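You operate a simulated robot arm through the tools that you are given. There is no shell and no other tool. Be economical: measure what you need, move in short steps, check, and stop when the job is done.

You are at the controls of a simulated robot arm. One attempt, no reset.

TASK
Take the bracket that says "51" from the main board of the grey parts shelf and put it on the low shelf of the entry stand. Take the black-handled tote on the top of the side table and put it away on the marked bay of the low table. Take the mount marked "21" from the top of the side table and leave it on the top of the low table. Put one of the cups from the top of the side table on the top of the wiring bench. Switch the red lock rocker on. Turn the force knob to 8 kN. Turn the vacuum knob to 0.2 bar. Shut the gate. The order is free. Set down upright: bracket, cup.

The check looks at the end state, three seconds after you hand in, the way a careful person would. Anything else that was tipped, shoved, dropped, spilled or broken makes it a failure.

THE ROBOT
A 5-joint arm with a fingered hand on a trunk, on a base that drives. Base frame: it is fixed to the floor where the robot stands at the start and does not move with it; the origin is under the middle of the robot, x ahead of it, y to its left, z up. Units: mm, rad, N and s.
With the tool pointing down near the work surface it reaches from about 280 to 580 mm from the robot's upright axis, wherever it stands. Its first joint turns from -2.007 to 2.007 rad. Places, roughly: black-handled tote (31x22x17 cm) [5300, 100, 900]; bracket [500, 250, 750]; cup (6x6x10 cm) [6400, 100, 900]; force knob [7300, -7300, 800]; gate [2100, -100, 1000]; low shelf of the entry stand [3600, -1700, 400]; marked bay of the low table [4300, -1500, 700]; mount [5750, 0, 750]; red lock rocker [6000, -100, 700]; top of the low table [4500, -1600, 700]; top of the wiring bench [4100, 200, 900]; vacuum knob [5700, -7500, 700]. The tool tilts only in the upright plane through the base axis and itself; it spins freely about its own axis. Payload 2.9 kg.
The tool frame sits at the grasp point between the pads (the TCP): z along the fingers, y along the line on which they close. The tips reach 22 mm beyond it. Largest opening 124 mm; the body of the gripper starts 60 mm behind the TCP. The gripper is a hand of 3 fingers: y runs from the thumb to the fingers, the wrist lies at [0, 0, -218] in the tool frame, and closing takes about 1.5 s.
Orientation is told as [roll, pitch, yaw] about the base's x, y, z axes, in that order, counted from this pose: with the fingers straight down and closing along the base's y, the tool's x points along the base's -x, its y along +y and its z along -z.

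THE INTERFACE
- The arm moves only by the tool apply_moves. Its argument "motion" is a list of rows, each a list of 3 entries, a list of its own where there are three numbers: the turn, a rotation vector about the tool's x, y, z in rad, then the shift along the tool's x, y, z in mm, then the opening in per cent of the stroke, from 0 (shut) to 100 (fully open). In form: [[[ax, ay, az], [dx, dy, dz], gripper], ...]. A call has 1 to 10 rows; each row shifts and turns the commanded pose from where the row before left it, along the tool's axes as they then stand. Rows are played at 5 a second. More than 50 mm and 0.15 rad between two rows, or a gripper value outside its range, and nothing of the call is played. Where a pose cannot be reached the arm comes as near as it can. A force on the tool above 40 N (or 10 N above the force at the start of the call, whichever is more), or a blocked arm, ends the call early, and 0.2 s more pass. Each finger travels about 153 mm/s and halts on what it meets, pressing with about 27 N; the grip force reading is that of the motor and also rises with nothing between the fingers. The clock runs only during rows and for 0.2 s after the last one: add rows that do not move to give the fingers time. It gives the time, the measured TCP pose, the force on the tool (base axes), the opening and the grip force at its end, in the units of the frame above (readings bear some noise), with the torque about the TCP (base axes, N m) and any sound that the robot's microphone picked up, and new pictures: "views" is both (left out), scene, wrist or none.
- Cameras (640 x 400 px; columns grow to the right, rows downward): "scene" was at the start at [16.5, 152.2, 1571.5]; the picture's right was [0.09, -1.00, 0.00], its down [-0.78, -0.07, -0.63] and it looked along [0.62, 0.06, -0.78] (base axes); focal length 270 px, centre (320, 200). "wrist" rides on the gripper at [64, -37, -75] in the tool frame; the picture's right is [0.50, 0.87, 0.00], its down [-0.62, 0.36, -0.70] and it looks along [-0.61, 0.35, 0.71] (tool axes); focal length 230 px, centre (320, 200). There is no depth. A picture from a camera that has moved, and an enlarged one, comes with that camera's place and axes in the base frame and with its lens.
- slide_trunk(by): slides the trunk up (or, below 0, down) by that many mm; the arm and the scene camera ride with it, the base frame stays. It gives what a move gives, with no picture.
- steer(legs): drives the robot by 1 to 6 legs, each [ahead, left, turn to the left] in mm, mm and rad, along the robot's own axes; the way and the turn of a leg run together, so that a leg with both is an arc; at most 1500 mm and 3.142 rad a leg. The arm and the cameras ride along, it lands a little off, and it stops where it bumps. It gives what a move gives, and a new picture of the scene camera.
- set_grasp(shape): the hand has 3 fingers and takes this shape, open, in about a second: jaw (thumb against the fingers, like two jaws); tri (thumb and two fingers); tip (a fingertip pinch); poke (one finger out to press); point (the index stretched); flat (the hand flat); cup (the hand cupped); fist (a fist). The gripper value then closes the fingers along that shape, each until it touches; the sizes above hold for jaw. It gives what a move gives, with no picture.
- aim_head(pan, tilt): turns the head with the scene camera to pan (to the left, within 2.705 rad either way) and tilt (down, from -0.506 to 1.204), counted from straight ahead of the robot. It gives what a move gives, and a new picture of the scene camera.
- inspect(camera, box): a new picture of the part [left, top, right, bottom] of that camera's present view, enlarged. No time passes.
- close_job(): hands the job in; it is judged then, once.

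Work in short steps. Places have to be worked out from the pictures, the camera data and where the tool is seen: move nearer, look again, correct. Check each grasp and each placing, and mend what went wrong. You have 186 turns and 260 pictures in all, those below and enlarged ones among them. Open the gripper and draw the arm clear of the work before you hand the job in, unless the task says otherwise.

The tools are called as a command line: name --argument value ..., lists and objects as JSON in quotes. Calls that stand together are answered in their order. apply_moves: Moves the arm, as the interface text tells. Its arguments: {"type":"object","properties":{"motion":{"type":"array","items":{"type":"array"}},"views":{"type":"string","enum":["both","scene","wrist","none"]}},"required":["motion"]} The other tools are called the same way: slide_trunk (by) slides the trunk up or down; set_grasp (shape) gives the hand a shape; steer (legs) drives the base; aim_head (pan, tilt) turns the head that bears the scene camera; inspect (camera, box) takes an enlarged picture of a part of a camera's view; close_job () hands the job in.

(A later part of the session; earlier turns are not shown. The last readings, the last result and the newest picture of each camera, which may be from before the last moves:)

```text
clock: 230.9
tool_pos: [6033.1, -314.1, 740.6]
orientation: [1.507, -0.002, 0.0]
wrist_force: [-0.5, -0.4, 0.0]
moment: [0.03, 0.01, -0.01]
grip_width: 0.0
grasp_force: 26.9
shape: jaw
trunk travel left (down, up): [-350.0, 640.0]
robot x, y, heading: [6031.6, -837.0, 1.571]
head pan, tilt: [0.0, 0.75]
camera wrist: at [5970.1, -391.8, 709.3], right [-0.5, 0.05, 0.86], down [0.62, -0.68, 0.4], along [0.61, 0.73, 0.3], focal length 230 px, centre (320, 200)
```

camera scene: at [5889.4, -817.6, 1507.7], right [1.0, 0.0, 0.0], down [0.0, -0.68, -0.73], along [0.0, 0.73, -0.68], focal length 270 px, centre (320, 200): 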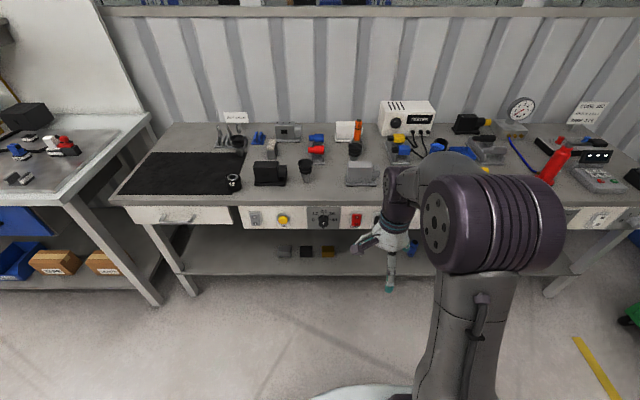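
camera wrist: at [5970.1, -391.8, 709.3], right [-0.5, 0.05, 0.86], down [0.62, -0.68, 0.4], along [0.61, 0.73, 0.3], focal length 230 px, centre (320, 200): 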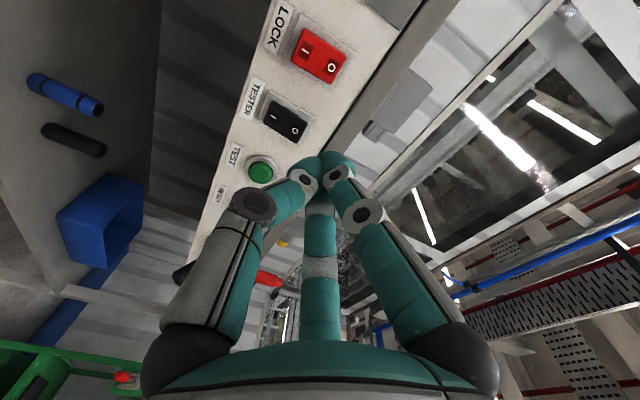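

The gripper value 0 closed the hand; I set poke again and keep the value at 100.

set_grasp --shape "poke"

apply_moves --motion '[[[-0.064, 0, 0], [0, 0, 0], 100], [[0, 0, 0], [0, 0, 0], 100], [[0, 0, 0], [0, 0, 0], 100]]'

```text
clock: 231.8
tool_pos: [6033.4, -315.2, 741.7]
orientation: [1.507, 0.001, 0.0]
wrist_force: [-0.7, 0.1, 1.3]
moment: [0.01, 0.03, 0.02]
grip_width: 0.1
grasp_force: 0.1
shape: poke
trunk travel left (down, up): [-350.0, 640.0]
robot x, y, heading: [6034.2, -838.3, 1.574]
head pan, tilt: [0.0, 0.75]
```

```text
clock: 232.6
tool_pos: [6034.0, -314.6, 740.5]
orientation: [1.57, 0.001, 0.002]
wrist_force: [-0.3, 0.4, 0.6]
moment: [-0.03, 0.0, 0.0]
grip_width: 0.0
grasp_force: 0.0
shape: poke
trunk travel left (down, up): [-350.0, 640.0]
robot x, y, heading: [6037.1, -839.2, 1.572]
head pan, tilt: [0.0, 0.75]
camera scene: at [5890.4, -816.6, 1257.7], right [1.0, 0.0, 0.0], down [0.0, -0.68, -0.73], along [0.0, 0.73, -0.68], focal length 270 px, centre (320, 200)
camera wrist: at [5969.8, -389.7, 704.4], right [-0.5, 0.0, 0.87], down [0.62, -0.7, 0.36], along [0.61, 0.71, 0.35], focal length 230 px, centre (320, 200)
```

scene: 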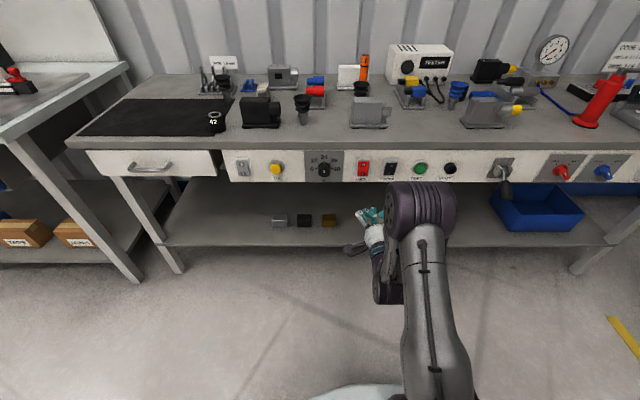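
wrist: 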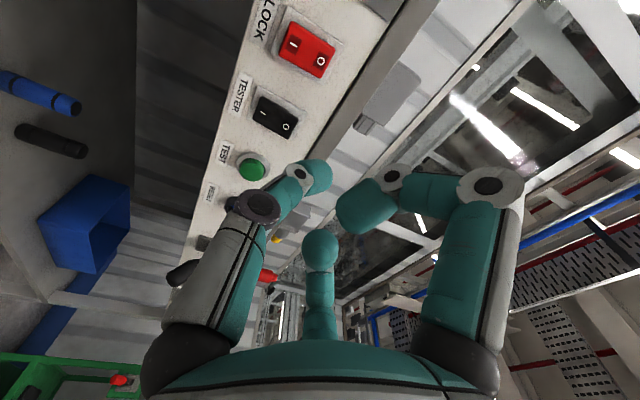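

I will use the closed fingertips instead (they meet 22 mm ahead of the TCP). The "I" end is at about (6032, z 700). I close the hand and approach to 30 mm before the panel.

apply_moves --motion '[[[0, 0, 0], [0, -20, 0], 0], [[0, 0, 0], [0, -20, 0], 0], [[0, 0, 0], [1, 0, 40], 0], [[0, 0, 0], [0, 0, 40], 0], [[0, 0, 0], [0, 0, 40], 0], [[0, 0, 0], [0, 0, 40], 0], [[0, 0, 0], [0, 0, 0], 0], [[0, 0, 0], [0, 0, 0], 0]]'

inspect --camera "scene" --box '[320, 130, 420, 220]'

```text
clock: 234.4
tool_pos: [6033.1, -154.7, 701.4]
orientation: [1.569, 0.001, 0.004]
wrist_force: [-0.2, -0.2, 0.6]
moment: [0.03, 0.0, -0.02]
grip_width: 0.2
grasp_force: 26.8
shape: jaw
trunk travel left (down, up): [-350.0, 640.0]
robot x, y, heading: [6034.1, -843.0, 1.578]
head pan, tilt: [0.0, 0.75]
camera scene: at [5890.4, -816.6, 1257.7], right [1.0, 0.0, 0.0], down [0.0, -0.68, -0.73], along [0.0, 0.73, -0.68], focal length 270 px, centre (320, 200)
camera wrist: at [5969.1, -230.5, 664.5], right [-0.5, 0.0, 0.87], down [0.62, -0.7, 0.36], along [0.61, 0.71, 0.35], focal length 230 px, centre (320, 200)
```

scene: 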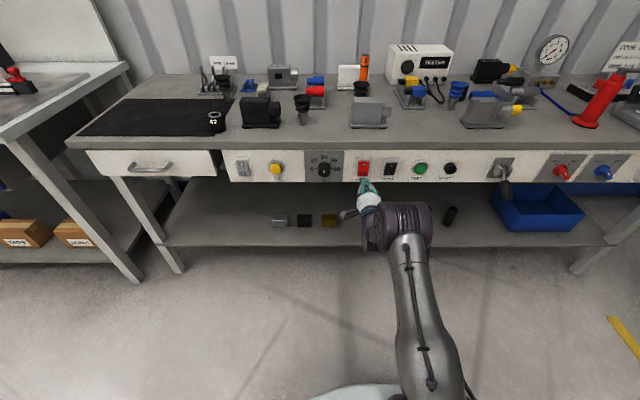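
wrist: 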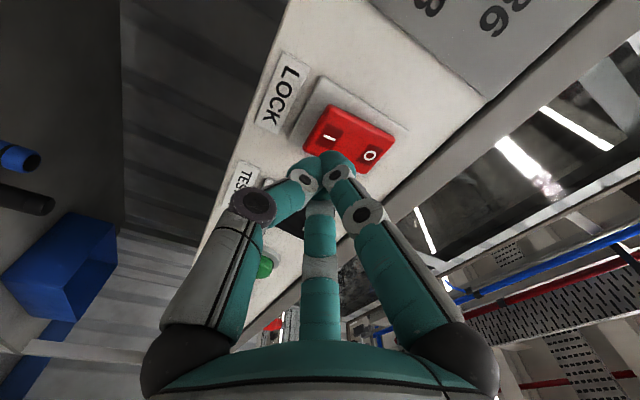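

```text
4.44 times, centred on (370, 175) of scene
camera zoom: at [5890.4, -816.6, 1257.7], right [1.0, 0.0, 0.0], down [0.0, -0.68, -0.73], along [0.0, 0.73, -0.68], focal length 1198 px, centre (98, 311)
```

zoom: 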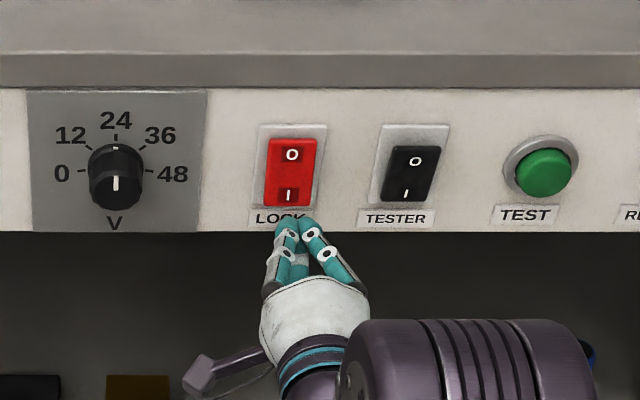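

The tip is lined up with the "I" end. I advance slowly and listen for a click.

apply_moves --motion '[[[0, 0, 0], [0, 2, 15], 0], [[0, 0, 0], [0, 0, 8], 0], [[0, 0, 0], [0, 0, 5], 0], [[0, 0, 0], [0, 0, 5], 0], [[0, 0, 0], [0, 0, 4], 0], [[0, 0, 0], [0, 0, 4], 0], [[0, 0, 0], [0, 0, 0], 0]]' --views "wrist"

```text
clock: 235.8
tool_pos: [6032.1, -121.0, 702.9]
orientation: [1.565, 0.001, 0.001]
wrist_force: [-1.3, -23.6, 3.0]
moment: [0.22, 0.01, 0.01]
grip_width: 0.3
grasp_force: 27.0
shape: jaw
trunk travel left (down, up): [-350.0, 640.0]
robot x, y, heading: [6037.0, -840.5, 1.573]
head pan, tilt: [0.0, 0.75]
stopped in row 6: the force on the tool passed its limit at 46 N (the readings are from after the stop); the commanded pose is now the measured one
camera wrist: at [5969.6, -196.3, 667.1], right [-0.5, 0.0, 0.87], down [0.62, -0.7, 0.36], along [0.61, 0.72, 0.35], focal length 230 px, centre (320, 200)
```

wrist: 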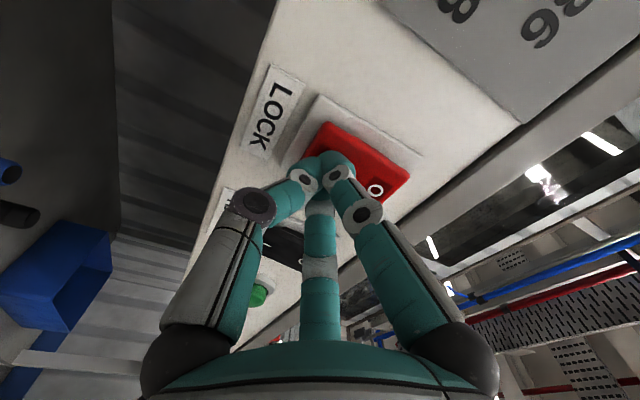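

The push reached 46 N. I withdraw and inspect the rocker.

apply_moves --motion '[[[0, 0, 0], [0, 0, -20], 0], [[0, 0, 0], [0, -10, -30], 0], [[0, 0, 0], [0, -30, -30], 0], [[0, 0, 0], [0, 0, 0], 0]]' --views "none"

inspect --camera "scene" --box '[320, 140, 420, 200]'

```text
clock: 236.8
tool_pos: [6033.7, -197.3, 660.9]
orientation: [1.561, 0.0, 0.001]
wrist_force: [-0.1, 0.4, 0.7]
moment: [0.01, 0.01, 0.01]
grip_width: 0.2
grasp_force: 27.1
shape: jaw
trunk travel left (down, up): [-350.0, 640.0]
robot x, y, heading: [6037.3, -841.0, 1.574]
head pan, tilt: [0.0, 0.75]
```

```text
6.40 times, centred on (370, 170) of scene
camera zoom: at [5890.4, -817.2, 1257.8], right [1.0, 0.0, 0.0], down [0.0, -0.68, -0.73], along [0.0, 0.73, -0.68], focal length 1725 px, centre (0, 392)
```

zoom: 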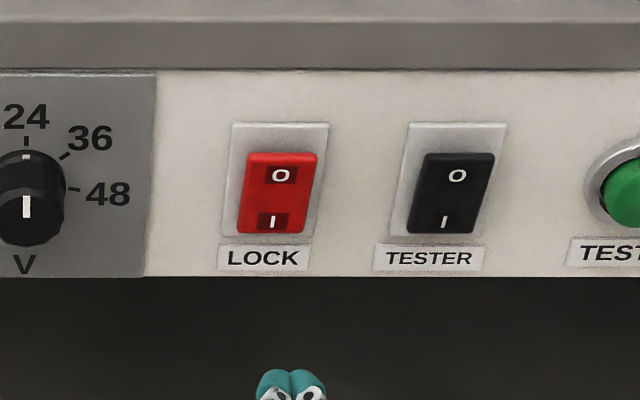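

Compared with before, the LOCK rocker has flipped (the "O" end now stands out). I bring the tool upright again, raise the trunk and head for the front cup at about (5831, 34).

apply_moves --motion '[[[0.15, 0, 0], [0, 0, -17], 0], [[0.15, 0, 0], [0, -2.6, -16.8], 0], [[0.15, 0, 0], [0, -5, -16.2], 0], [[0.15, 0, 0], [0, -7.4, -15.3], 0], [[0.15, 0, 0], [0, -9.6, -14], 0], [[0.15, 0, 0], [0, -11.6, -12.4], 0], [[0.15, 0, 0], [0, -13.3, -10.6], 0], [[0.15, 0, 0], [0, -14.8, -8.4], 0], [[0.15, 0, 0], [0, -15.8, -6.2], 0], [[0.15, 0, 0], [0, -16.6, -3.7], 0]]' --views "none"

slide_trunk --by 360

apply_moves --motion '[[[0.06, 0, 0], [0, 0, 0], 100], [[0, 0, 0], [0, 0, 0], 100], [[0, 0, 0], [0, 0, 0], 100], [[0, 0, 0], [0, 0, 0], 100]]' --views "none"

steer --legs '[[300, 206, 0]]'

```text
clock: 239.0
tool_pos: [6032.7, -367.6, 661.4]
orientation: [0.062, 0.001, 0.002]
wrist_force: [-0.7, 0.2, 0.3]
moment: [-0.03, 0.01, -0.02]
grip_width: 0.0
grasp_force: 27.2
shape: jaw
trunk travel left (down, up): [-350.0, 640.0]
robot x, y, heading: [6040.5, -839.2, 1.572]
head pan, tilt: [0.0, 0.75]
```

```text
clock: 242.5
tool_pos: [6032.8, -367.4, 1020.9]
orientation: [0.062, 0.0, 0.0]
wrist_force: [0.6, -0.8, 0.3]
moment: [0.03, -0.03, -0.04]
grip_width: 0.2
grasp_force: 26.8
shape: jaw
trunk travel left (down, up): [-710.0, 280.0]
robot x, y, heading: [6034.7, -838.0, 1.571]
head pan, tilt: [0.0, 0.75]
```

```text
clock: 243.5
tool_pos: [6034.3, -367.1, 1022.5]
orientation: [0.001, 0.0, 0.003]
wrist_force: [0.3, 0.7, -0.4]
moment: [0.0, -0.01, 0.01]
grip_width: 119.3
grasp_force: 0.0
shape: jaw
trunk travel left (down, up): [-710.0, 280.0]
robot x, y, heading: [6032.6, -836.4, 1.575]
head pan, tilt: [0.0, 0.75]
```

```text
clock: 245.8
tool_pos: [5827.0, -64.6, 1022.4]
orientation: [0.002, 0.0, 0.0]
wrist_force: [0.6, 1.0, 0.1]
moment: [0.0, -0.02, -0.04]
grip_width: 119.2
grasp_force: 0.0
shape: jaw
trunk travel left (down, up): [-710.0, 280.0]
robot x, y, heading: [5825.6, -535.4, 1.574]
head pan, tilt: [0.0, 0.75]
camera scene: at [5682.0, -513.9, 1617.7], right [1.0, 0.0, 0.0], down [0.0, -0.68, -0.73], along [0.0, 0.73, -0.68], focal length 270 px, centre (320, 200)
```

scene: 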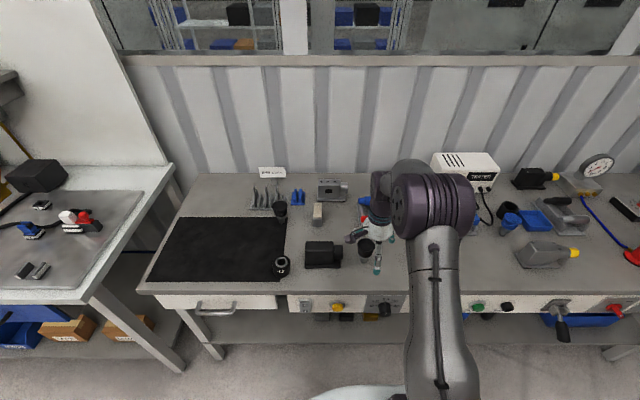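

apply_moves --motion '[[[0, 0, 0], [-2, 40, 0], 100], [[0, 0, 0], [-2, 40, 0], 100], [[0, 0, 0], [0, 18, 20], 100], [[0, 0, 0], [0, 0, 0], 100], [[0, 0, 0], [0, 0, 0], 100]]' --views "wrist"

```text
clock: 247.0
tool_pos: [5829.8, 34.2, 1001.6]
orientation: [0.0, -0.001, -0.001]
wrist_force: [0.1, -0.1, 1.0]
moment: [0.0, 0.01, -0.01]
grip_width: 119.1
grasp_force: 0.1
shape: jaw
trunk travel left (down, up): [-710.0, 280.0]
robot x, y, heading: [5827.2, -537.3, 1.57]
head pan, tilt: [0.0, 0.75]
camera wrist: at [5766.0, -2.6, 1077.5], right [-0.5, 0.87, 0.0], down [0.62, 0.35, 0.7], along [0.61, 0.35, -0.71], focal length 230 px, centre (320, 200)
```

wrist: 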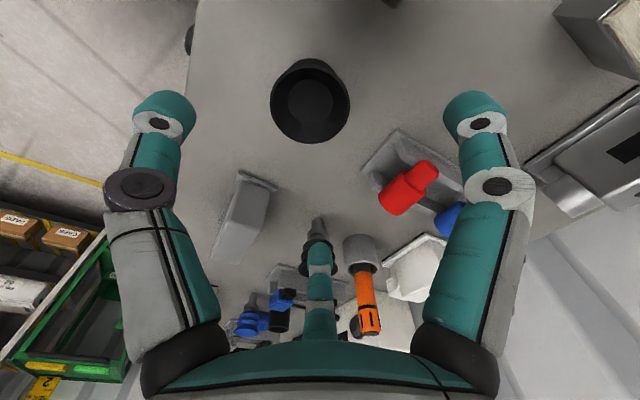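

The cup's lip centre is at about (5823, 23). I correct and descend to a grip below the lip.

apply_moves --motion '[[[0, 0, 0], [7, -11, 10], 100], [[0, 0, 0], [0, 0, 20], 100], [[0, 0, 0], [0, 0, 20], 100], [[0, 0, 0], [0, 0, 0], 100], [[0, 0, 0], [0, 0, 0], 100]]' --views "wrist"

```text
clock: 248.2
tool_pos: [5822.7, 21.1, 952.1]
orientation: [0.004, 0.001, 0.0]
wrist_force: [0.0, 0.8, -0.4]
moment: [-0.02, 0.03, -0.01]
grip_width: 119.4
grasp_force: 0.0
shape: jaw
trunk travel left (down, up): [-710.0, 280.0]
robot x, y, heading: [5827.5, -537.4, 1.571]
head pan, tilt: [0.0, 0.75]
camera wrist: at [5759.4, -16.0, 1027.6], right [-0.5, 0.87, 0.0], down [0.62, 0.35, 0.7], along [0.61, 0.35, -0.71], focal length 230 px, centre (320, 200)
```

wrist: 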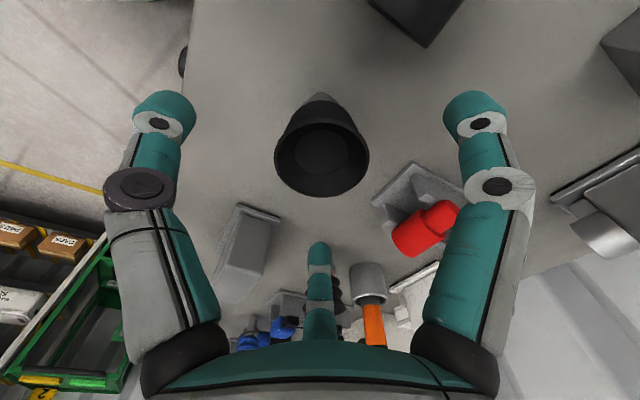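

Lip height is nearer 900. I go down to z≈873, centred at (5826, 23).

apply_moves --motion '[[[0, 0, 0], [-3, 2, 20], 100], [[0, 0, 0], [0, 0, 25], 100], [[0, 0, 0], [0, 0, 25], 100], [[0, 0, 0], [0, 0, 9], 100], [[0, 0, 0], [0, 0, 0], 100]]'

inspect --camera "scene" --box '[310, 190, 430, 300]'

```text
clock: 249.4
tool_pos: [5824.5, 25.4, 875.2]
orientation: [0.003, 0.0, 0.0]
wrist_force: [-0.7, -0.1, 0.0]
moment: [0.0, -0.03, -0.03]
grip_width: 119.4
grasp_force: 0.0
shape: jaw
trunk travel left (down, up): [-710.0, 280.0]
robot x, y, heading: [5826.7, -538.4, 1.571]
head pan, tilt: [0.0, 0.75]
camera scene: at [5682.3, -514.3, 1617.7], right [1.0, 0.0, 0.0], down [0.0, -0.68, -0.73], along [0.0, 0.73, -0.68], focal length 270 px, centre (320, 200)
camera wrist: at [5761.9, -11.5, 950.1], right [-0.5, 0.87, 0.0], down [0.62, 0.35, 0.7], along [0.61, 0.35, -0.71], focal length 230 px, centre (320, 200)
```

scene: 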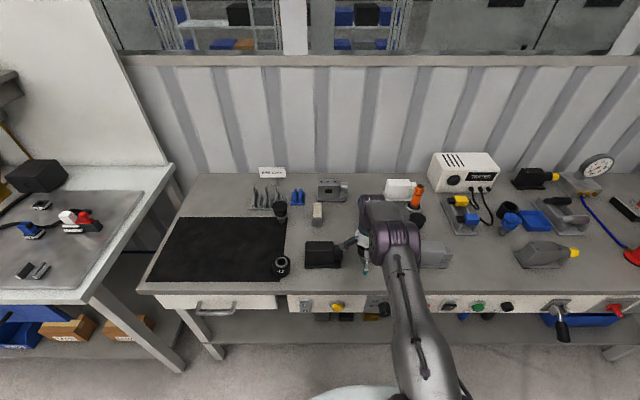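
wrist: 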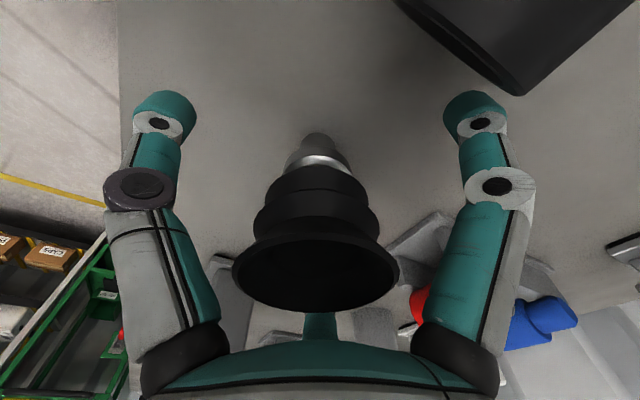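

```text
3.64 times, centred on (370, 245) of scene
camera zoom: at [5682.3, -514.3, 1617.7], right [1.0, 0.0, 0.0], down [0.0, -0.68, -0.73], along [0.0, 0.73, -0.68], focal length 980 px, centre (138, 36)
```

zoom: 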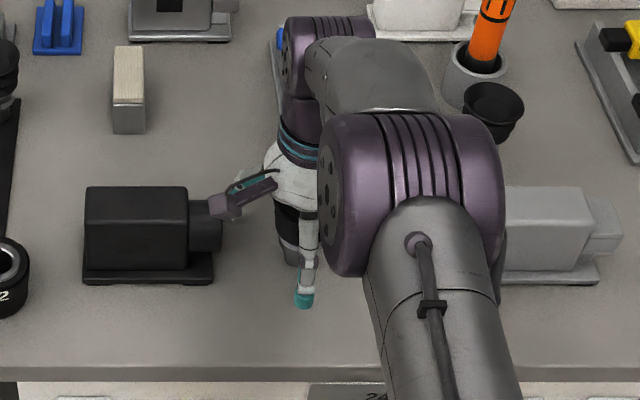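

The bellows body is between the fingers. I close and lift a little.

apply_moves --motion '[[[0, 0, 0], [0, 0, 3], 60], [[0, 0, 0], [0, 0, 0], 40], [[0, 0, 0], [0, 0, 0], 0], [[0, 0, 0], [0, 0, 0], 0], [[0, 0, 0], [0, 0, 0], 0], [[0, 0, 0], [0, 0, 0], 0], [[0, 0, 0], [0, 0, 0], 0], [[0, 0, 0], [0, 0, -15], 0], [[0, 0, 0], [0, 0, -15], 0], [[0, 0, 0], [0, 0, 0], 0]]' --views "wrist"

```text
clock: 251.6
tool_pos: [5825.1, 25.6, 901.4]
orientation: [0.001, 0.001, 0.0]
wrist_force: [-0.5, -1.1, -0.9]
moment: [0.0, 0.0, 0.0]
grip_width: 29.3
grasp_force: 27.0
shape: jaw
trunk travel left (down, up): [-710.0, 280.0]
robot x, y, heading: [5827.7, -537.3, 1.575]
head pan, tilt: [0.0, 0.75]
camera wrist: at [5761.4, -11.8, 976.0], right [-0.5, 0.87, 0.0], down [0.62, 0.35, 0.7], along [0.61, 0.35, -0.71], focal length 230 px, centre (320, 200)
```

wrist: 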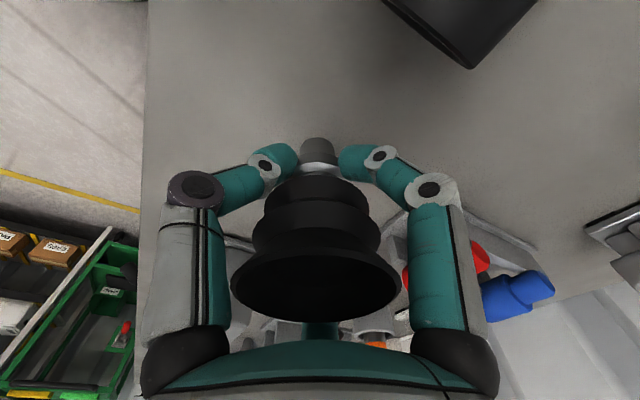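

The cup is held at its neck. I raise it, back off, and drive to the wiring bench to find a free spot.

apply_moves --motion '[[[0, 0, 0], [0, 0, -40], 0], [[0, 0, 0], [0, 0, -40], 0], [[0, 0, 0], [0, 0, -40], 0], [[0, 0, 0], [0, -40, 0], 0], [[0, 0, 0], [0, -40, 0], 0], [[0, 0, 0], [0, 0, 0], 0]]' --views "wrist"

steer --legs '[[-350, 0, 0], [0, 1100, 0]]'

```text
clock: 253.0
tool_pos: [5827.7, -51.4, 1018.7]
orientation: [0.003, 0.001, 0.0]
wrist_force: [0.1, 0.8, -0.9]
moment: [-0.03, 0.03, 0.0]
grip_width: 29.2
grasp_force: 26.9
shape: jaw
trunk travel left (down, up): [-710.0, 280.0]
robot x, y, heading: [5823.2, -539.0, 1.568]
head pan, tilt: [0.0, 0.75]
camera wrist: at [5763.2, -88.7, 1093.9], right [-0.5, 0.87, 0.0], down [0.62, 0.35, 0.7], along [0.61, 0.35, -0.71], focal length 230 px, centre (320, 200)
```

wrist: 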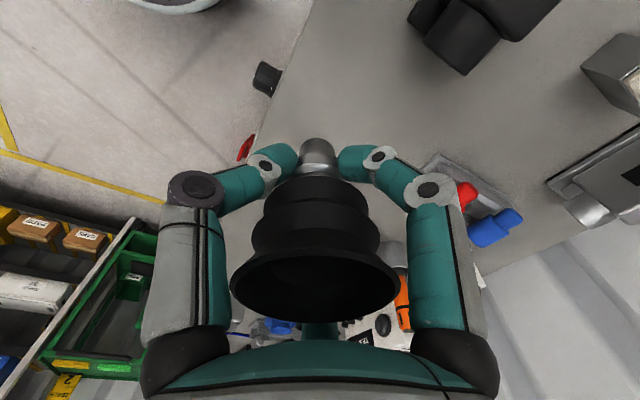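

```text
clock: 260.6
tool_pos: [4713.9, -391.7, 1018.4]
orientation: [0.002, 0.0, -0.004]
wrist_force: [-0.3, 0.8, -1.3]
moment: [0.02, -0.02, 0.0]
grip_width: 29.4
grasp_force: 27.1
shape: jaw
trunk travel left (down, up): [-710.0, 280.0]
robot x, y, heading: [4713.1, -878.5, 1.571]
head pan, tilt: [0.0, 0.75]
camera scene: at [4566.7, -852.8, 1617.7], right [1.0, 0.0, 0.0], down [0.0, -0.68, -0.73], along [0.0, 0.73, -0.68], focal length 270 px, centre (320, 200)
```

scene: 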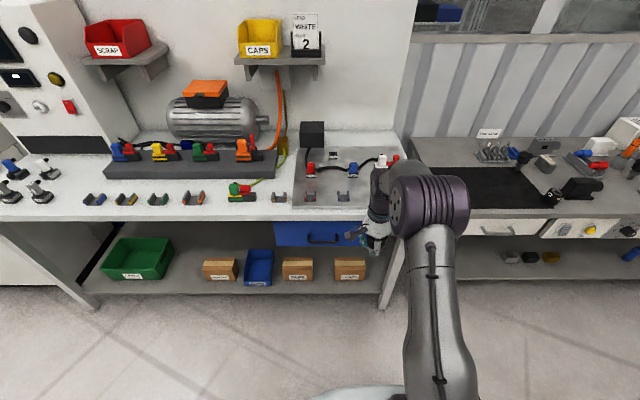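

inspect --camera "scene" --box '[0, 110, 300, 230]'

inspect --camera "scene" --box '[200, 110, 420, 230]'

```text
2.13 times, centred on (150, 170) of scene
camera zoom: at [4566.7, -852.8, 1617.7], right [1.0, 0.0, 0.0], down [0.0, -0.68, -0.73], along [0.0, 0.73, -0.68], focal length 575 px, centre (683, 264)
```

zoom: 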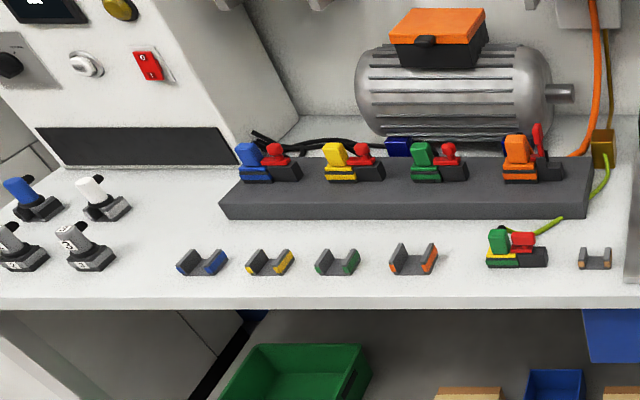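

```text
2.91 times, centred on (310, 170) of scene
camera zoom: at [4566.7, -852.8, 1617.7], right [1.0, 0.0, 0.0], down [0.0, -0.68, -0.73], along [0.0, 0.73, -0.68], focal length 784 px, centre (349, 287)
```

zoom: 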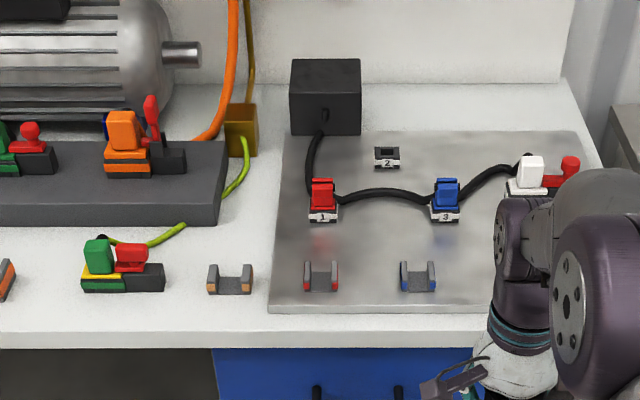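

There is a free spot left of the blue clip, around x≈3500. I drive there and measure by parallax.

steer --legs '[[0, 1080, 0]]'

inspect --camera "scene" --box '[160, 110, 420, 250]'

```text
clock: 266.1
tool_pos: [3616.2, -399.1, 1018.9]
orientation: [0.0, 0.0, 0.014]
wrist_force: [-0.1, 0.1, -1.2]
moment: [0.0, -0.02, 0.01]
grip_width: 29.1
grasp_force: 26.9
shape: jaw
trunk travel left (down, up): [-710.0, 280.0]
robot x, y, heading: [3621.8, -886.1, 1.586]
head pan, tilt: [0.0, 0.75]
camera scene: at [3477.6, -863.0, 1617.7], right [1.0, 0.02, 0.0], down [0.01, -0.68, -0.73], along [-0.01, 0.73, -0.68], focal length 270 px, centre (320, 200)
```

scene: 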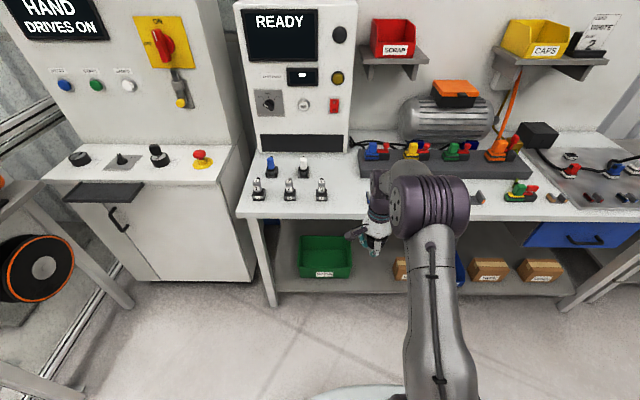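

```text
2.46 times, centred on (290, 180) of scene
camera zoom: at [3477.6, -863.0, 1617.7], right [1.0, 0.02, 0.0], down [0.01, -0.68, -0.73], along [-0.01, 0.73, -0.68], focal length 663 px, centre (394, 249)
```

zoom: 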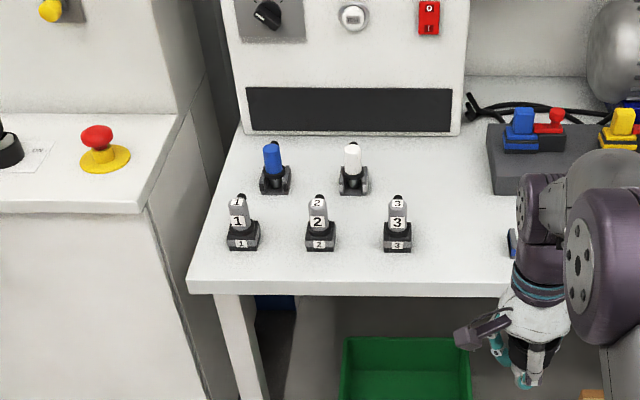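

Bench top is at z≈884; free spot centre about (3565, 10). I drive into place.

steer --legs '[[335, 50, -0.015]]'

inspect --camera "scene" --box '[240, 130, 460, 290]'

inspect --camera "wrist" --box '[0, 0, 640, 400]'

```text
clock: 268.4
tool_pos: [3580.3, -61.4, 1018.8]
orientation: [0.001, 0.001, -0.016]
wrist_force: [0.5, 0.1, -1.0]
moment: [-0.03, -0.01, -0.03]
grip_width: 29.4
grasp_force: 27.2
shape: jaw
trunk travel left (down, up): [-710.0, 280.0]
robot x, y, heading: [3572.0, -546.1, 1.558]
head pan, tilt: [0.0, 0.75]
camera scene: at [3428.4, -520.9, 1617.7], right [1.0, -0.01, 0.0], down [-0.01, -0.68, -0.73], along [0.01, 0.73, -0.68], focal length 270 px, centre (320, 200)
```

scene: 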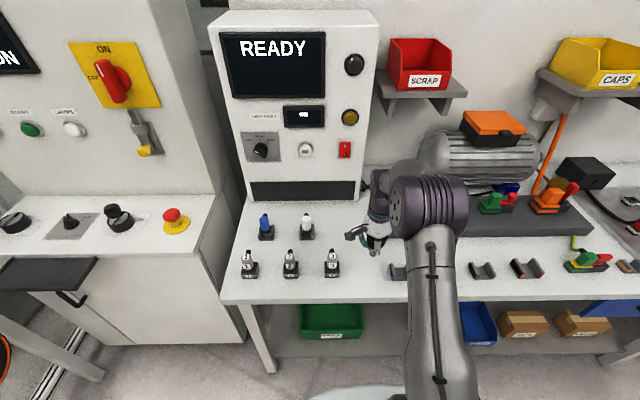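

```text
2.50 times, centred on (350, 210) of scene
camera zoom: at [3428.4, -520.9, 1617.7], right [1.0, -0.01, 0.0], down [-0.01, -0.68, -0.73], along [0.01, 0.73, -0.68], focal length 674 px, centre (245, 175)
```

zoom: 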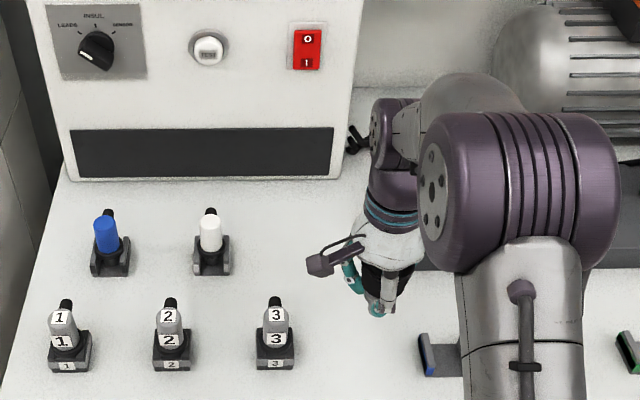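

```text
1.00 times, centred on (320, 200) of wrist (not enlarged: the box is as wide or as high as the picture)
camera zoom: at [3516.0, -97.5, 1093.9], right [-0.49, 0.87, 0.0], down [0.62, 0.34, 0.7], along [0.61, 0.34, -0.71], focal length 230 px, centre (320, 200)
```

zoom: 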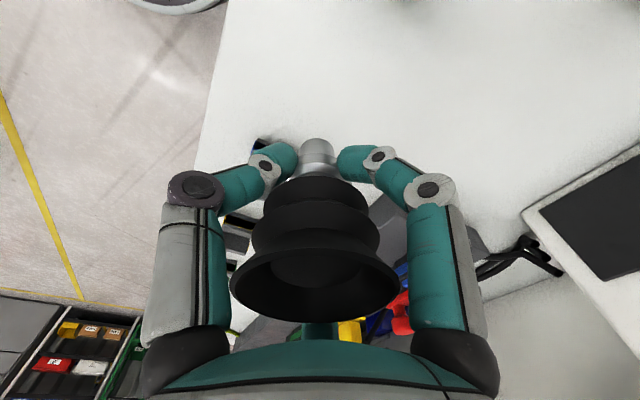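

Spot is clear. I move over (3568, 0) and descend to just above the bench.

apply_moves --motion '[[[0, 0, 0], [6, 30, 0], 0], [[0, 0, 0], [6, 31, 0], 0], [[0, 0, 0], [0, 0, 25], 0], [[0, 0, 0], [0, 0, 25], 0], [[0, 0, 0], [0, 0, 23], 0], [[0, 0, 0], [0, 0, 0], 0]]'

inspect --camera "scene" --box '[300, 170, 440, 290]'

```text
clock: 269.8
tool_pos: [3568.4, -0.2, 946.3]
orientation: [0.001, -0.001, -0.016]
wrist_force: [0.0, -0.2, -1.0]
moment: [0.02, 0.0, -0.02]
grip_width: 29.2
grasp_force: 27.1
shape: jaw
trunk travel left (down, up): [-710.0, 280.0]
robot x, y, heading: [3575.2, -546.3, 1.557]
head pan, tilt: [0.0, 0.75]
camera scene: at [3428.5, -521.6, 1617.7], right [1.0, -0.01, 0.0], down [-0.01, -0.68, -0.73], along [0.01, 0.73, -0.68], focal length 270 px, centre (320, 200)
camera wrist: at [3503.9, -36.2, 1021.6], right [-0.49, 0.87, 0.0], down [0.62, 0.34, 0.7], along [0.61, 0.34, -0.71], focal length 230 px, centre (320, 200)
```

scene: 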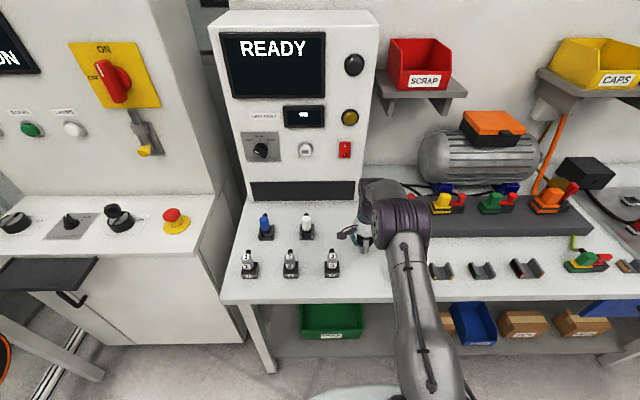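
wrist: 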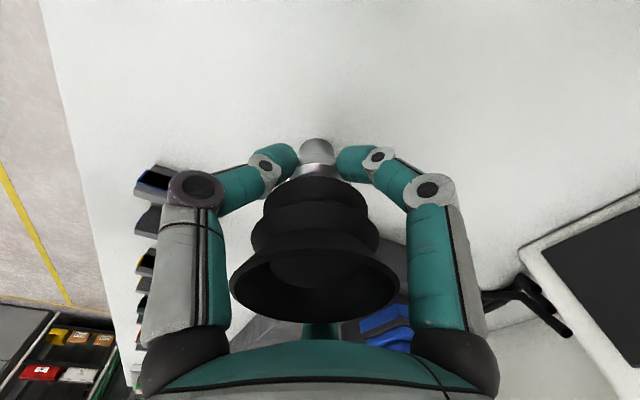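

```text
3.33 times, centred on (370, 230) of scene
camera zoom: at [3428.5, -521.6, 1617.7], right [1.0, -0.01, 0.0], down [-0.01, -0.68, -0.73], along [0.01, 0.73, -0.68], focal length 898 px, centre (153, 100)
```

zoom: 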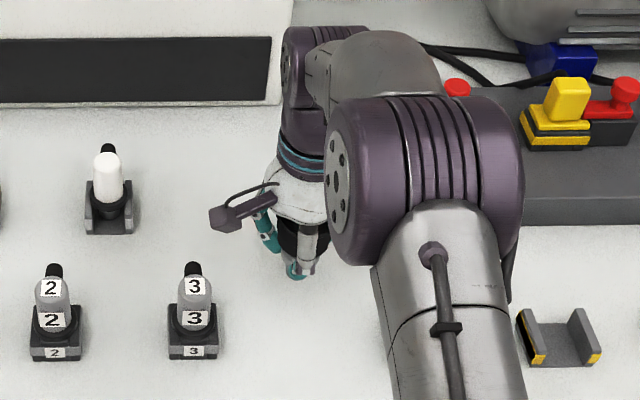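

Clear all round. I feel down for the bench in small steps.

apply_moves --motion '[[[0, 0, 0], [0, 0, 5], 0], [[0, 0, 0], [0, 0, 5], 0], [[0, 0, 0], [0, 0, 0], 0]]' --views "none"

apply_moves --motion '[[[0, 0, 0], [0, 0, 3], 0], [[0, 0, 0], [0, 0, 0], 0]]' --views "none"

apply_moves --motion '[[[0, 0, 0], [0, 0, 3], 0], [[0, 0, 0], [0, 0, 0], 0]]' --views "none"

```text
clock: 270.6
tool_pos: [3568.1, -0.1, 936.1]
orientation: [0.001, 0.0, -0.016]
wrist_force: [-0.4, 0.3, -0.3]
moment: [-0.02, 0.0, 0.04]
grip_width: 29.0
grasp_force: 27.4
shape: jaw
trunk travel left (down, up): [-710.0, 280.0]
robot x, y, heading: [3577.8, -547.0, 1.557]
head pan, tilt: [0.0, 0.75]
```

```text
clock: 271.2
tool_pos: [3569.4, -0.1, 932.2]
orientation: [0.002, 0.0, -0.015]
wrist_force: [0.7, 0.3, -0.6]
moment: [0.0, 0.03, 0.01]
grip_width: 29.3
grasp_force: 26.4
shape: jaw
trunk travel left (down, up): [-710.0, 280.0]
robot x, y, heading: [3571.8, -547.5, 1.56]
head pan, tilt: [0.0, 0.75]
```

```text
clock: 271.8
tool_pos: [3569.8, -1.5, 930.5]
orientation: [0.003, -0.002, -0.016]
wrist_force: [0.4, 1.0, 3.2]
moment: [0.04, -0.05, 0.02]
grip_width: 29.3
grasp_force: 27.2
shape: jaw
trunk travel left (down, up): [-710.0, 280.0]
robot x, y, heading: [3573.8, -550.2, 1.554]
head pan, tilt: [0.0, 0.75]
```

Contact. I open gently and evenly.

apply_moves --motion '[[[0, 0, 0], [0, 0, 0], 26], [[0, 0, 0], [0, 0, 0], 30], [[0, 0, 0], [0, 0, 0], 36], [[0, 0, 0], [0, 0, 0], 50], [[0, 0, 0], [0, 0, 0], 75], [[0, 0, 0], [0, 0, 0], 100], [[0, 0, 0], [0, 0, 0], 100], [[0, 0, 0], [0, 0, 0], 100]]' --views "wrist"

```text
clock: 273.6
tool_pos: [3568.2, -1.0, 929.7]
orientation: [0.004, 0.0, -0.016]
wrist_force: [-1.1, 0.6, -0.2]
moment: [0.01, -0.04, 0.0]
grip_width: 119.0
grasp_force: 0.0
shape: jaw
trunk travel left (down, up): [-710.0, 280.0]
robot x, y, heading: [3572.5, -549.7, 1.557]
head pan, tilt: [0.0, 0.75]
camera wrist: at [3503.9, -36.6, 1005.5], right [-0.49, 0.87, 0.0], down [0.62, 0.34, 0.7], along [0.61, 0.34, -0.71], focal length 230 px, centre (320, 200)
```

wrist: 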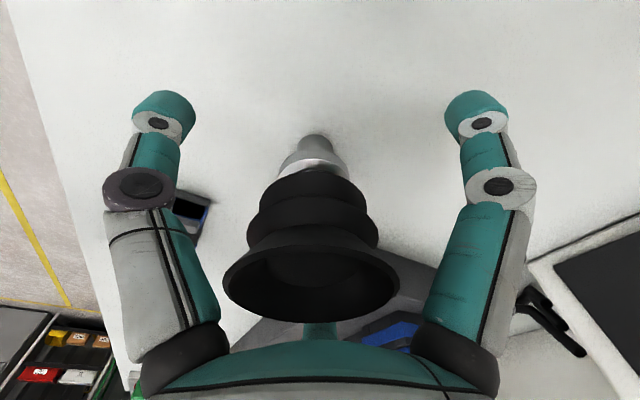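

Standing. I rise straight up and check that it is upright.

apply_moves --motion '[[[0, 0, 0], [0, 0, -15], 100], [[0, 0, 0], [0, 0, -20], 100], [[0, 0, 0], [0, 0, -30], 100], [[0, 0, 0], [0, 0, -30], 100], [[0, 0, 0], [0, -40, -10], 100], [[0, 0, 0], [0, -40, 0], 100], [[0, 0, 0], [0, -40, 0], 100], [[0, 0, 0], [0, 0, 0], 100]]' --views "scene"

steer --legs '[[-220, 0, 0.015]]'

inspect --camera "scene" --box '[320, 120, 440, 220]'

```text
clock: 275.4
tool_pos: [3567.0, -121.0, 1032.7]
orientation: [0.002, 0.0, -0.018]
wrist_force: [0.6, 0.2, -0.7]
moment: [0.0, -0.01, -0.02]
grip_width: 119.3
grasp_force: 0.0
shape: jaw
trunk travel left (down, up): [-710.0, 280.0]
robot x, y, heading: [3574.3, -546.2, 1.558]
head pan, tilt: [0.0, 0.75]
camera scene: at [3428.5, -520.6, 1617.7], right [1.0, -0.01, 0.0], down [-0.01, -0.68, -0.73], along [0.01, 0.73, -0.68], focal length 270 px, centre (320, 200)
```

scene: 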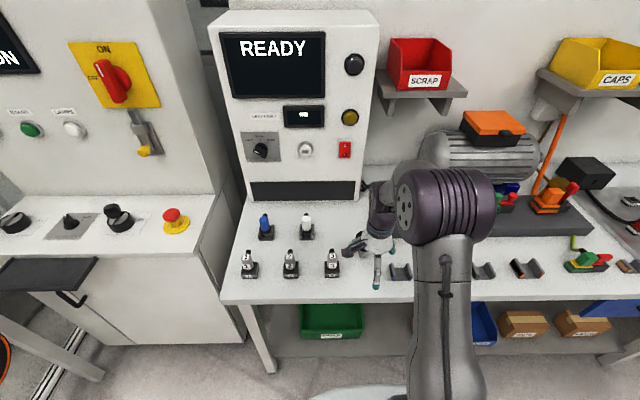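

```text
clock: 277.1
tool_pos: [3560.1, -342.0, 1033.7]
orientation: [0.004, 0.001, -0.002]
wrist_force: [0.1, 0.1, 0.3]
moment: [-0.03, 0.0, 0.01]
grip_width: 119.1
grasp_force: 0.1
shape: jaw
trunk travel left (down, up): [-710.0, 280.0]
robot x, y, heading: [3572.1, -768.4, 1.575]
head pan, tilt: [0.0, 0.75]
camera scene: at [3426.9, -744.6, 1617.8], right [1.0, 0.0, 0.0], down [0.0, -0.68, -0.73], along [0.0, 0.73, -0.68], focal length 270 px, centre (320, 200)
```

scene: 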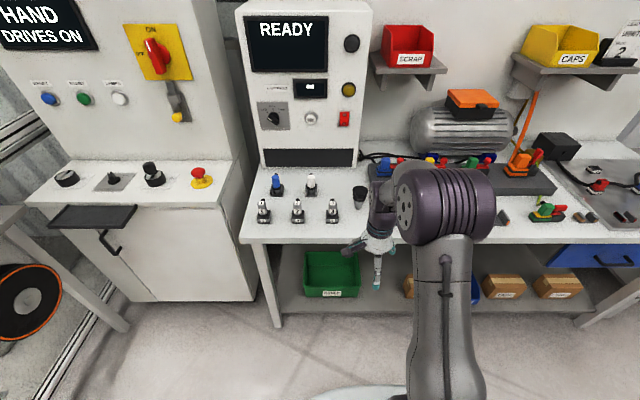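

```text
4.00 times, centred on (380, 170) of scene
camera zoom: at [3426.9, -744.6, 1617.8], right [1.0, 0.0, 0.0], down [0.0, -0.68, -0.73], along [0.0, 0.73, -0.68], focal length 1078 px, centre (80, 320)
```

zoom: 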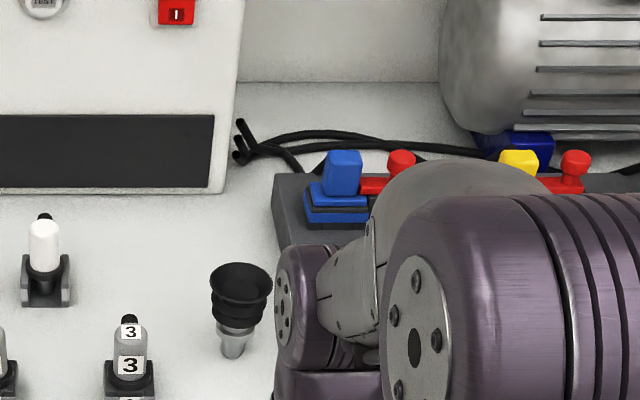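

The cup stands upright on the wiring bench. Next the gate: I turn towards it and look.

steer --legs '[[0, 0, 1.57], [150, 0, 0]]'

aim_head --pan 0.1 --tilt 0.35

```text
clock: 282.2
tool_pos: [2994.1, -776.4, 1033.4]
orientation: [0.002, 0.001, 1.564]
wrist_force: [0.7, 0.1, -0.3]
moment: [0.0, 0.0, -0.01]
grip_width: 119.4
grasp_force: 0.1
shape: jaw
trunk travel left (down, up): [-710.0, 280.0]
robot x, y, heading: [3419.6, -766.2, 3.141]
head pan, tilt: [0.0, 0.75]
camera scene: at [3396.9, -911.1, 1617.7], right [0.0, 1.0, 0.0], down [0.68, 0.0, -0.73], along [-0.73, 0.0, -0.68], focal length 270 px, centre (320, 200)
```

scene: 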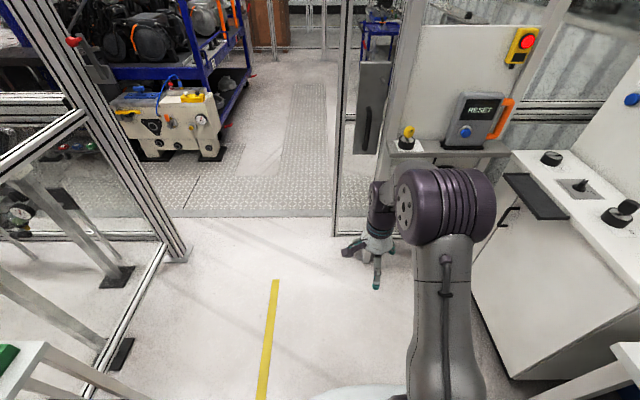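

```text
clock: 283.1
tool_pos: [2995.9, -775.7, 1034.2]
orientation: [0.004, -0.001, 1.566]
wrist_force: [0.4, -0.7, -0.4]
moment: [0.03, -0.01, 0.0]
grip_width: 119.3
grasp_force: 0.0
shape: jaw
trunk travel left (down, up): [-710.0, 280.0]
robot x, y, heading: [3415.9, -767.9, 3.139]
head pan, tilt: [0.099, 0.351]
camera scene: at [3388.3, -920.3, 1653.3], right [-0.1, 1.0, 0.0], down [0.34, 0.03, -0.94], along [-0.93, -0.09, -0.34], focal length 270 px, centre (320, 200)
```

scene: 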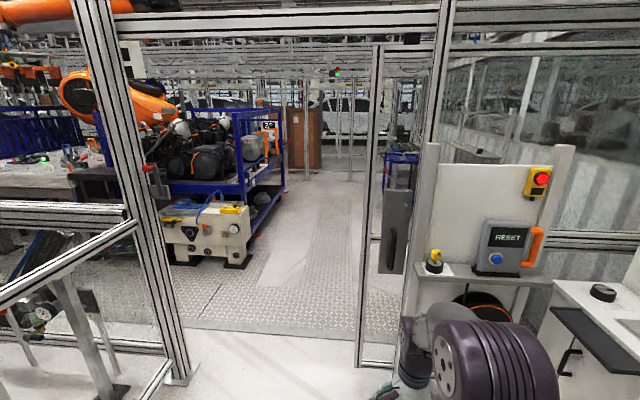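

inspect --camera "scene" --box '[330, 20, 490, 400]'

inspect --camera "scene" --box '[90, 120, 210, 220]'

```text
1.05 times, centred on (410, 210) of scene (not enlarged: the box is as wide or as high as the picture)
camera zoom: at [3388.3, -920.3, 1653.3], right [-0.1, 1.0, 0.0], down [0.34, 0.03, -0.94], along [-0.93, -0.09, -0.34], focal length 284 px, centre (225, 190)
```

zoom: 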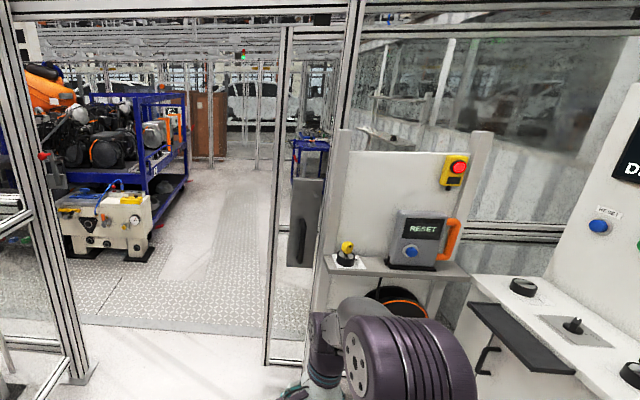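

```text
4.00 times, centred on (150, 170) of scene
camera zoom: at [3388.3, -920.3, 1653.3], right [-0.1, 1.0, 0.0], down [0.34, 0.03, -0.94], along [-0.93, -0.09, -0.34], focal length 1078 px, centre (1000, 320)
```

zoom: 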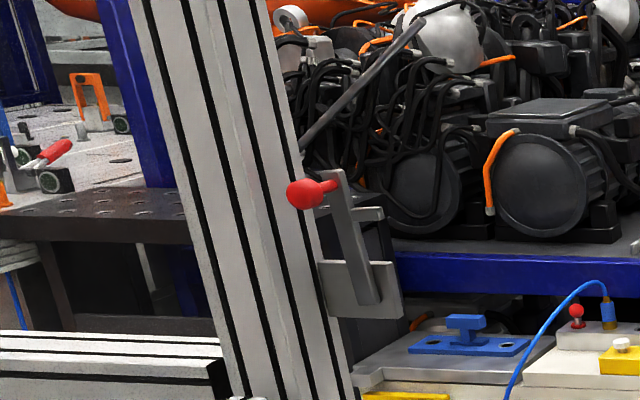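

inspect --camera "scene" --box '[350, 160, 450, 290]'

inspect --camera "scene" --box '[340, 20, 460, 140]'

```text
3.08 times, centred on (400, 225) of scene
camera zoom: at [3388.3, -920.3, 1653.3], right [-0.1, 1.0, 0.0], down [0.34, 0.03, -0.94], along [-0.93, -0.09, -0.34], focal length 829 px, centre (74, 123)
```

zoom: 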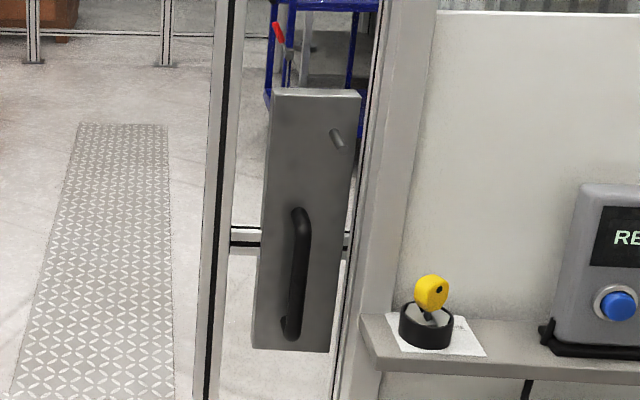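

```text
3.33 times, centred on (400, 80) of scene
camera zoom: at [3388.3, -920.3, 1653.3], right [-0.1, 1.0, 0.0], down [0.34, 0.03, -0.94], along [-0.93, -0.09, -0.34], focal length 898 px, centre (53, 600)
```

zoom: 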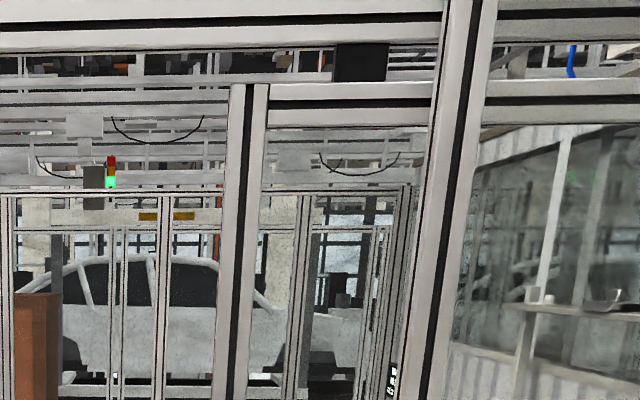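

The gate slides towards -y; its vertical bar handle is at about (2290, -693, 1025). A shelf stands just beside it, so I will approach obliquely from the -y side, grip the bar and drive sideways. First I position and swing the arm.

steer --legs '[[450, 240, 0]]'

apply_moves --motion '[[[0, 0, -0.106], [-42, -11, 0], 100], [[0, 0, -0.106], [-42, -11, 0], 100], [[0, 0, -0.106], [-38, -20, 0], 100], [[0, 0, -0.106], [-36, -20, 0], 100], [[0, 0, -0.106], [-30, -20, 0], 100], [[0, 0, -0.106], [0, 0, 0], 100], [[0, 0, -0.106], [0, 0, 0], 100], [[0, 0, -0.106], [0, 0, 0], 100], [[0, 0, -0.106], [0, 0, 0], 100], [[0, 0, -0.106], [0, 0, 0], 100]]' --views "none"

```text
clock: 286.1
tool_pos: [2546.4, -1015.4, 1033.7]
orientation: [0.002, -0.002, 1.562]
wrist_force: [-0.6, 0.7, 0.0]
moment: [-0.02, 0.01, 0.0]
grip_width: 119.5
grasp_force: 0.0
shape: jaw
trunk travel left (down, up): [-710.0, 280.0]
robot x, y, heading: [2973.8, -1007.2, 3.135]
head pan, tilt: [0.099, 0.351]
camera scene: at [2938.5, -1161.2, 1653.4], right [-0.09, 1.0, 0.0], down [0.34, 0.03, -0.94], along [-0.93, -0.09, -0.34], focal length 270 px, centre (320, 200)
```

scene: 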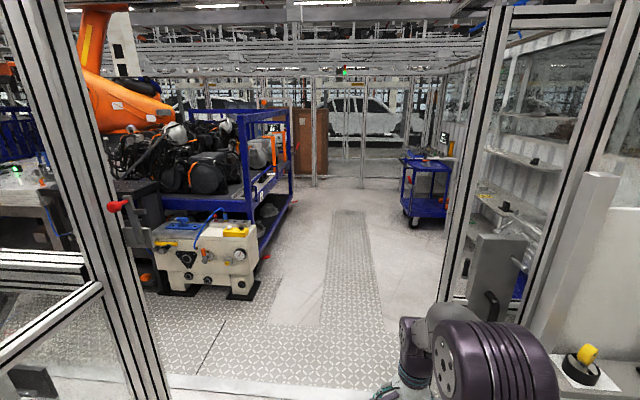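

```text
clock: 288.3
tool_pos: [2591.2, -813.0, 1034.0]
orientation: [0.0, 0.0, 2.623]
wrist_force: [1.1, 0.5, 0.4]
moment: [0.0, -0.01, 0.01]
grip_width: 119.1
grasp_force: 0.0
shape: jaw
trunk travel left (down, up): [-710.0, 280.0]
robot x, y, heading: [2969.4, -1009.6, 3.136]
head pan, tilt: [0.099, 0.351]
```

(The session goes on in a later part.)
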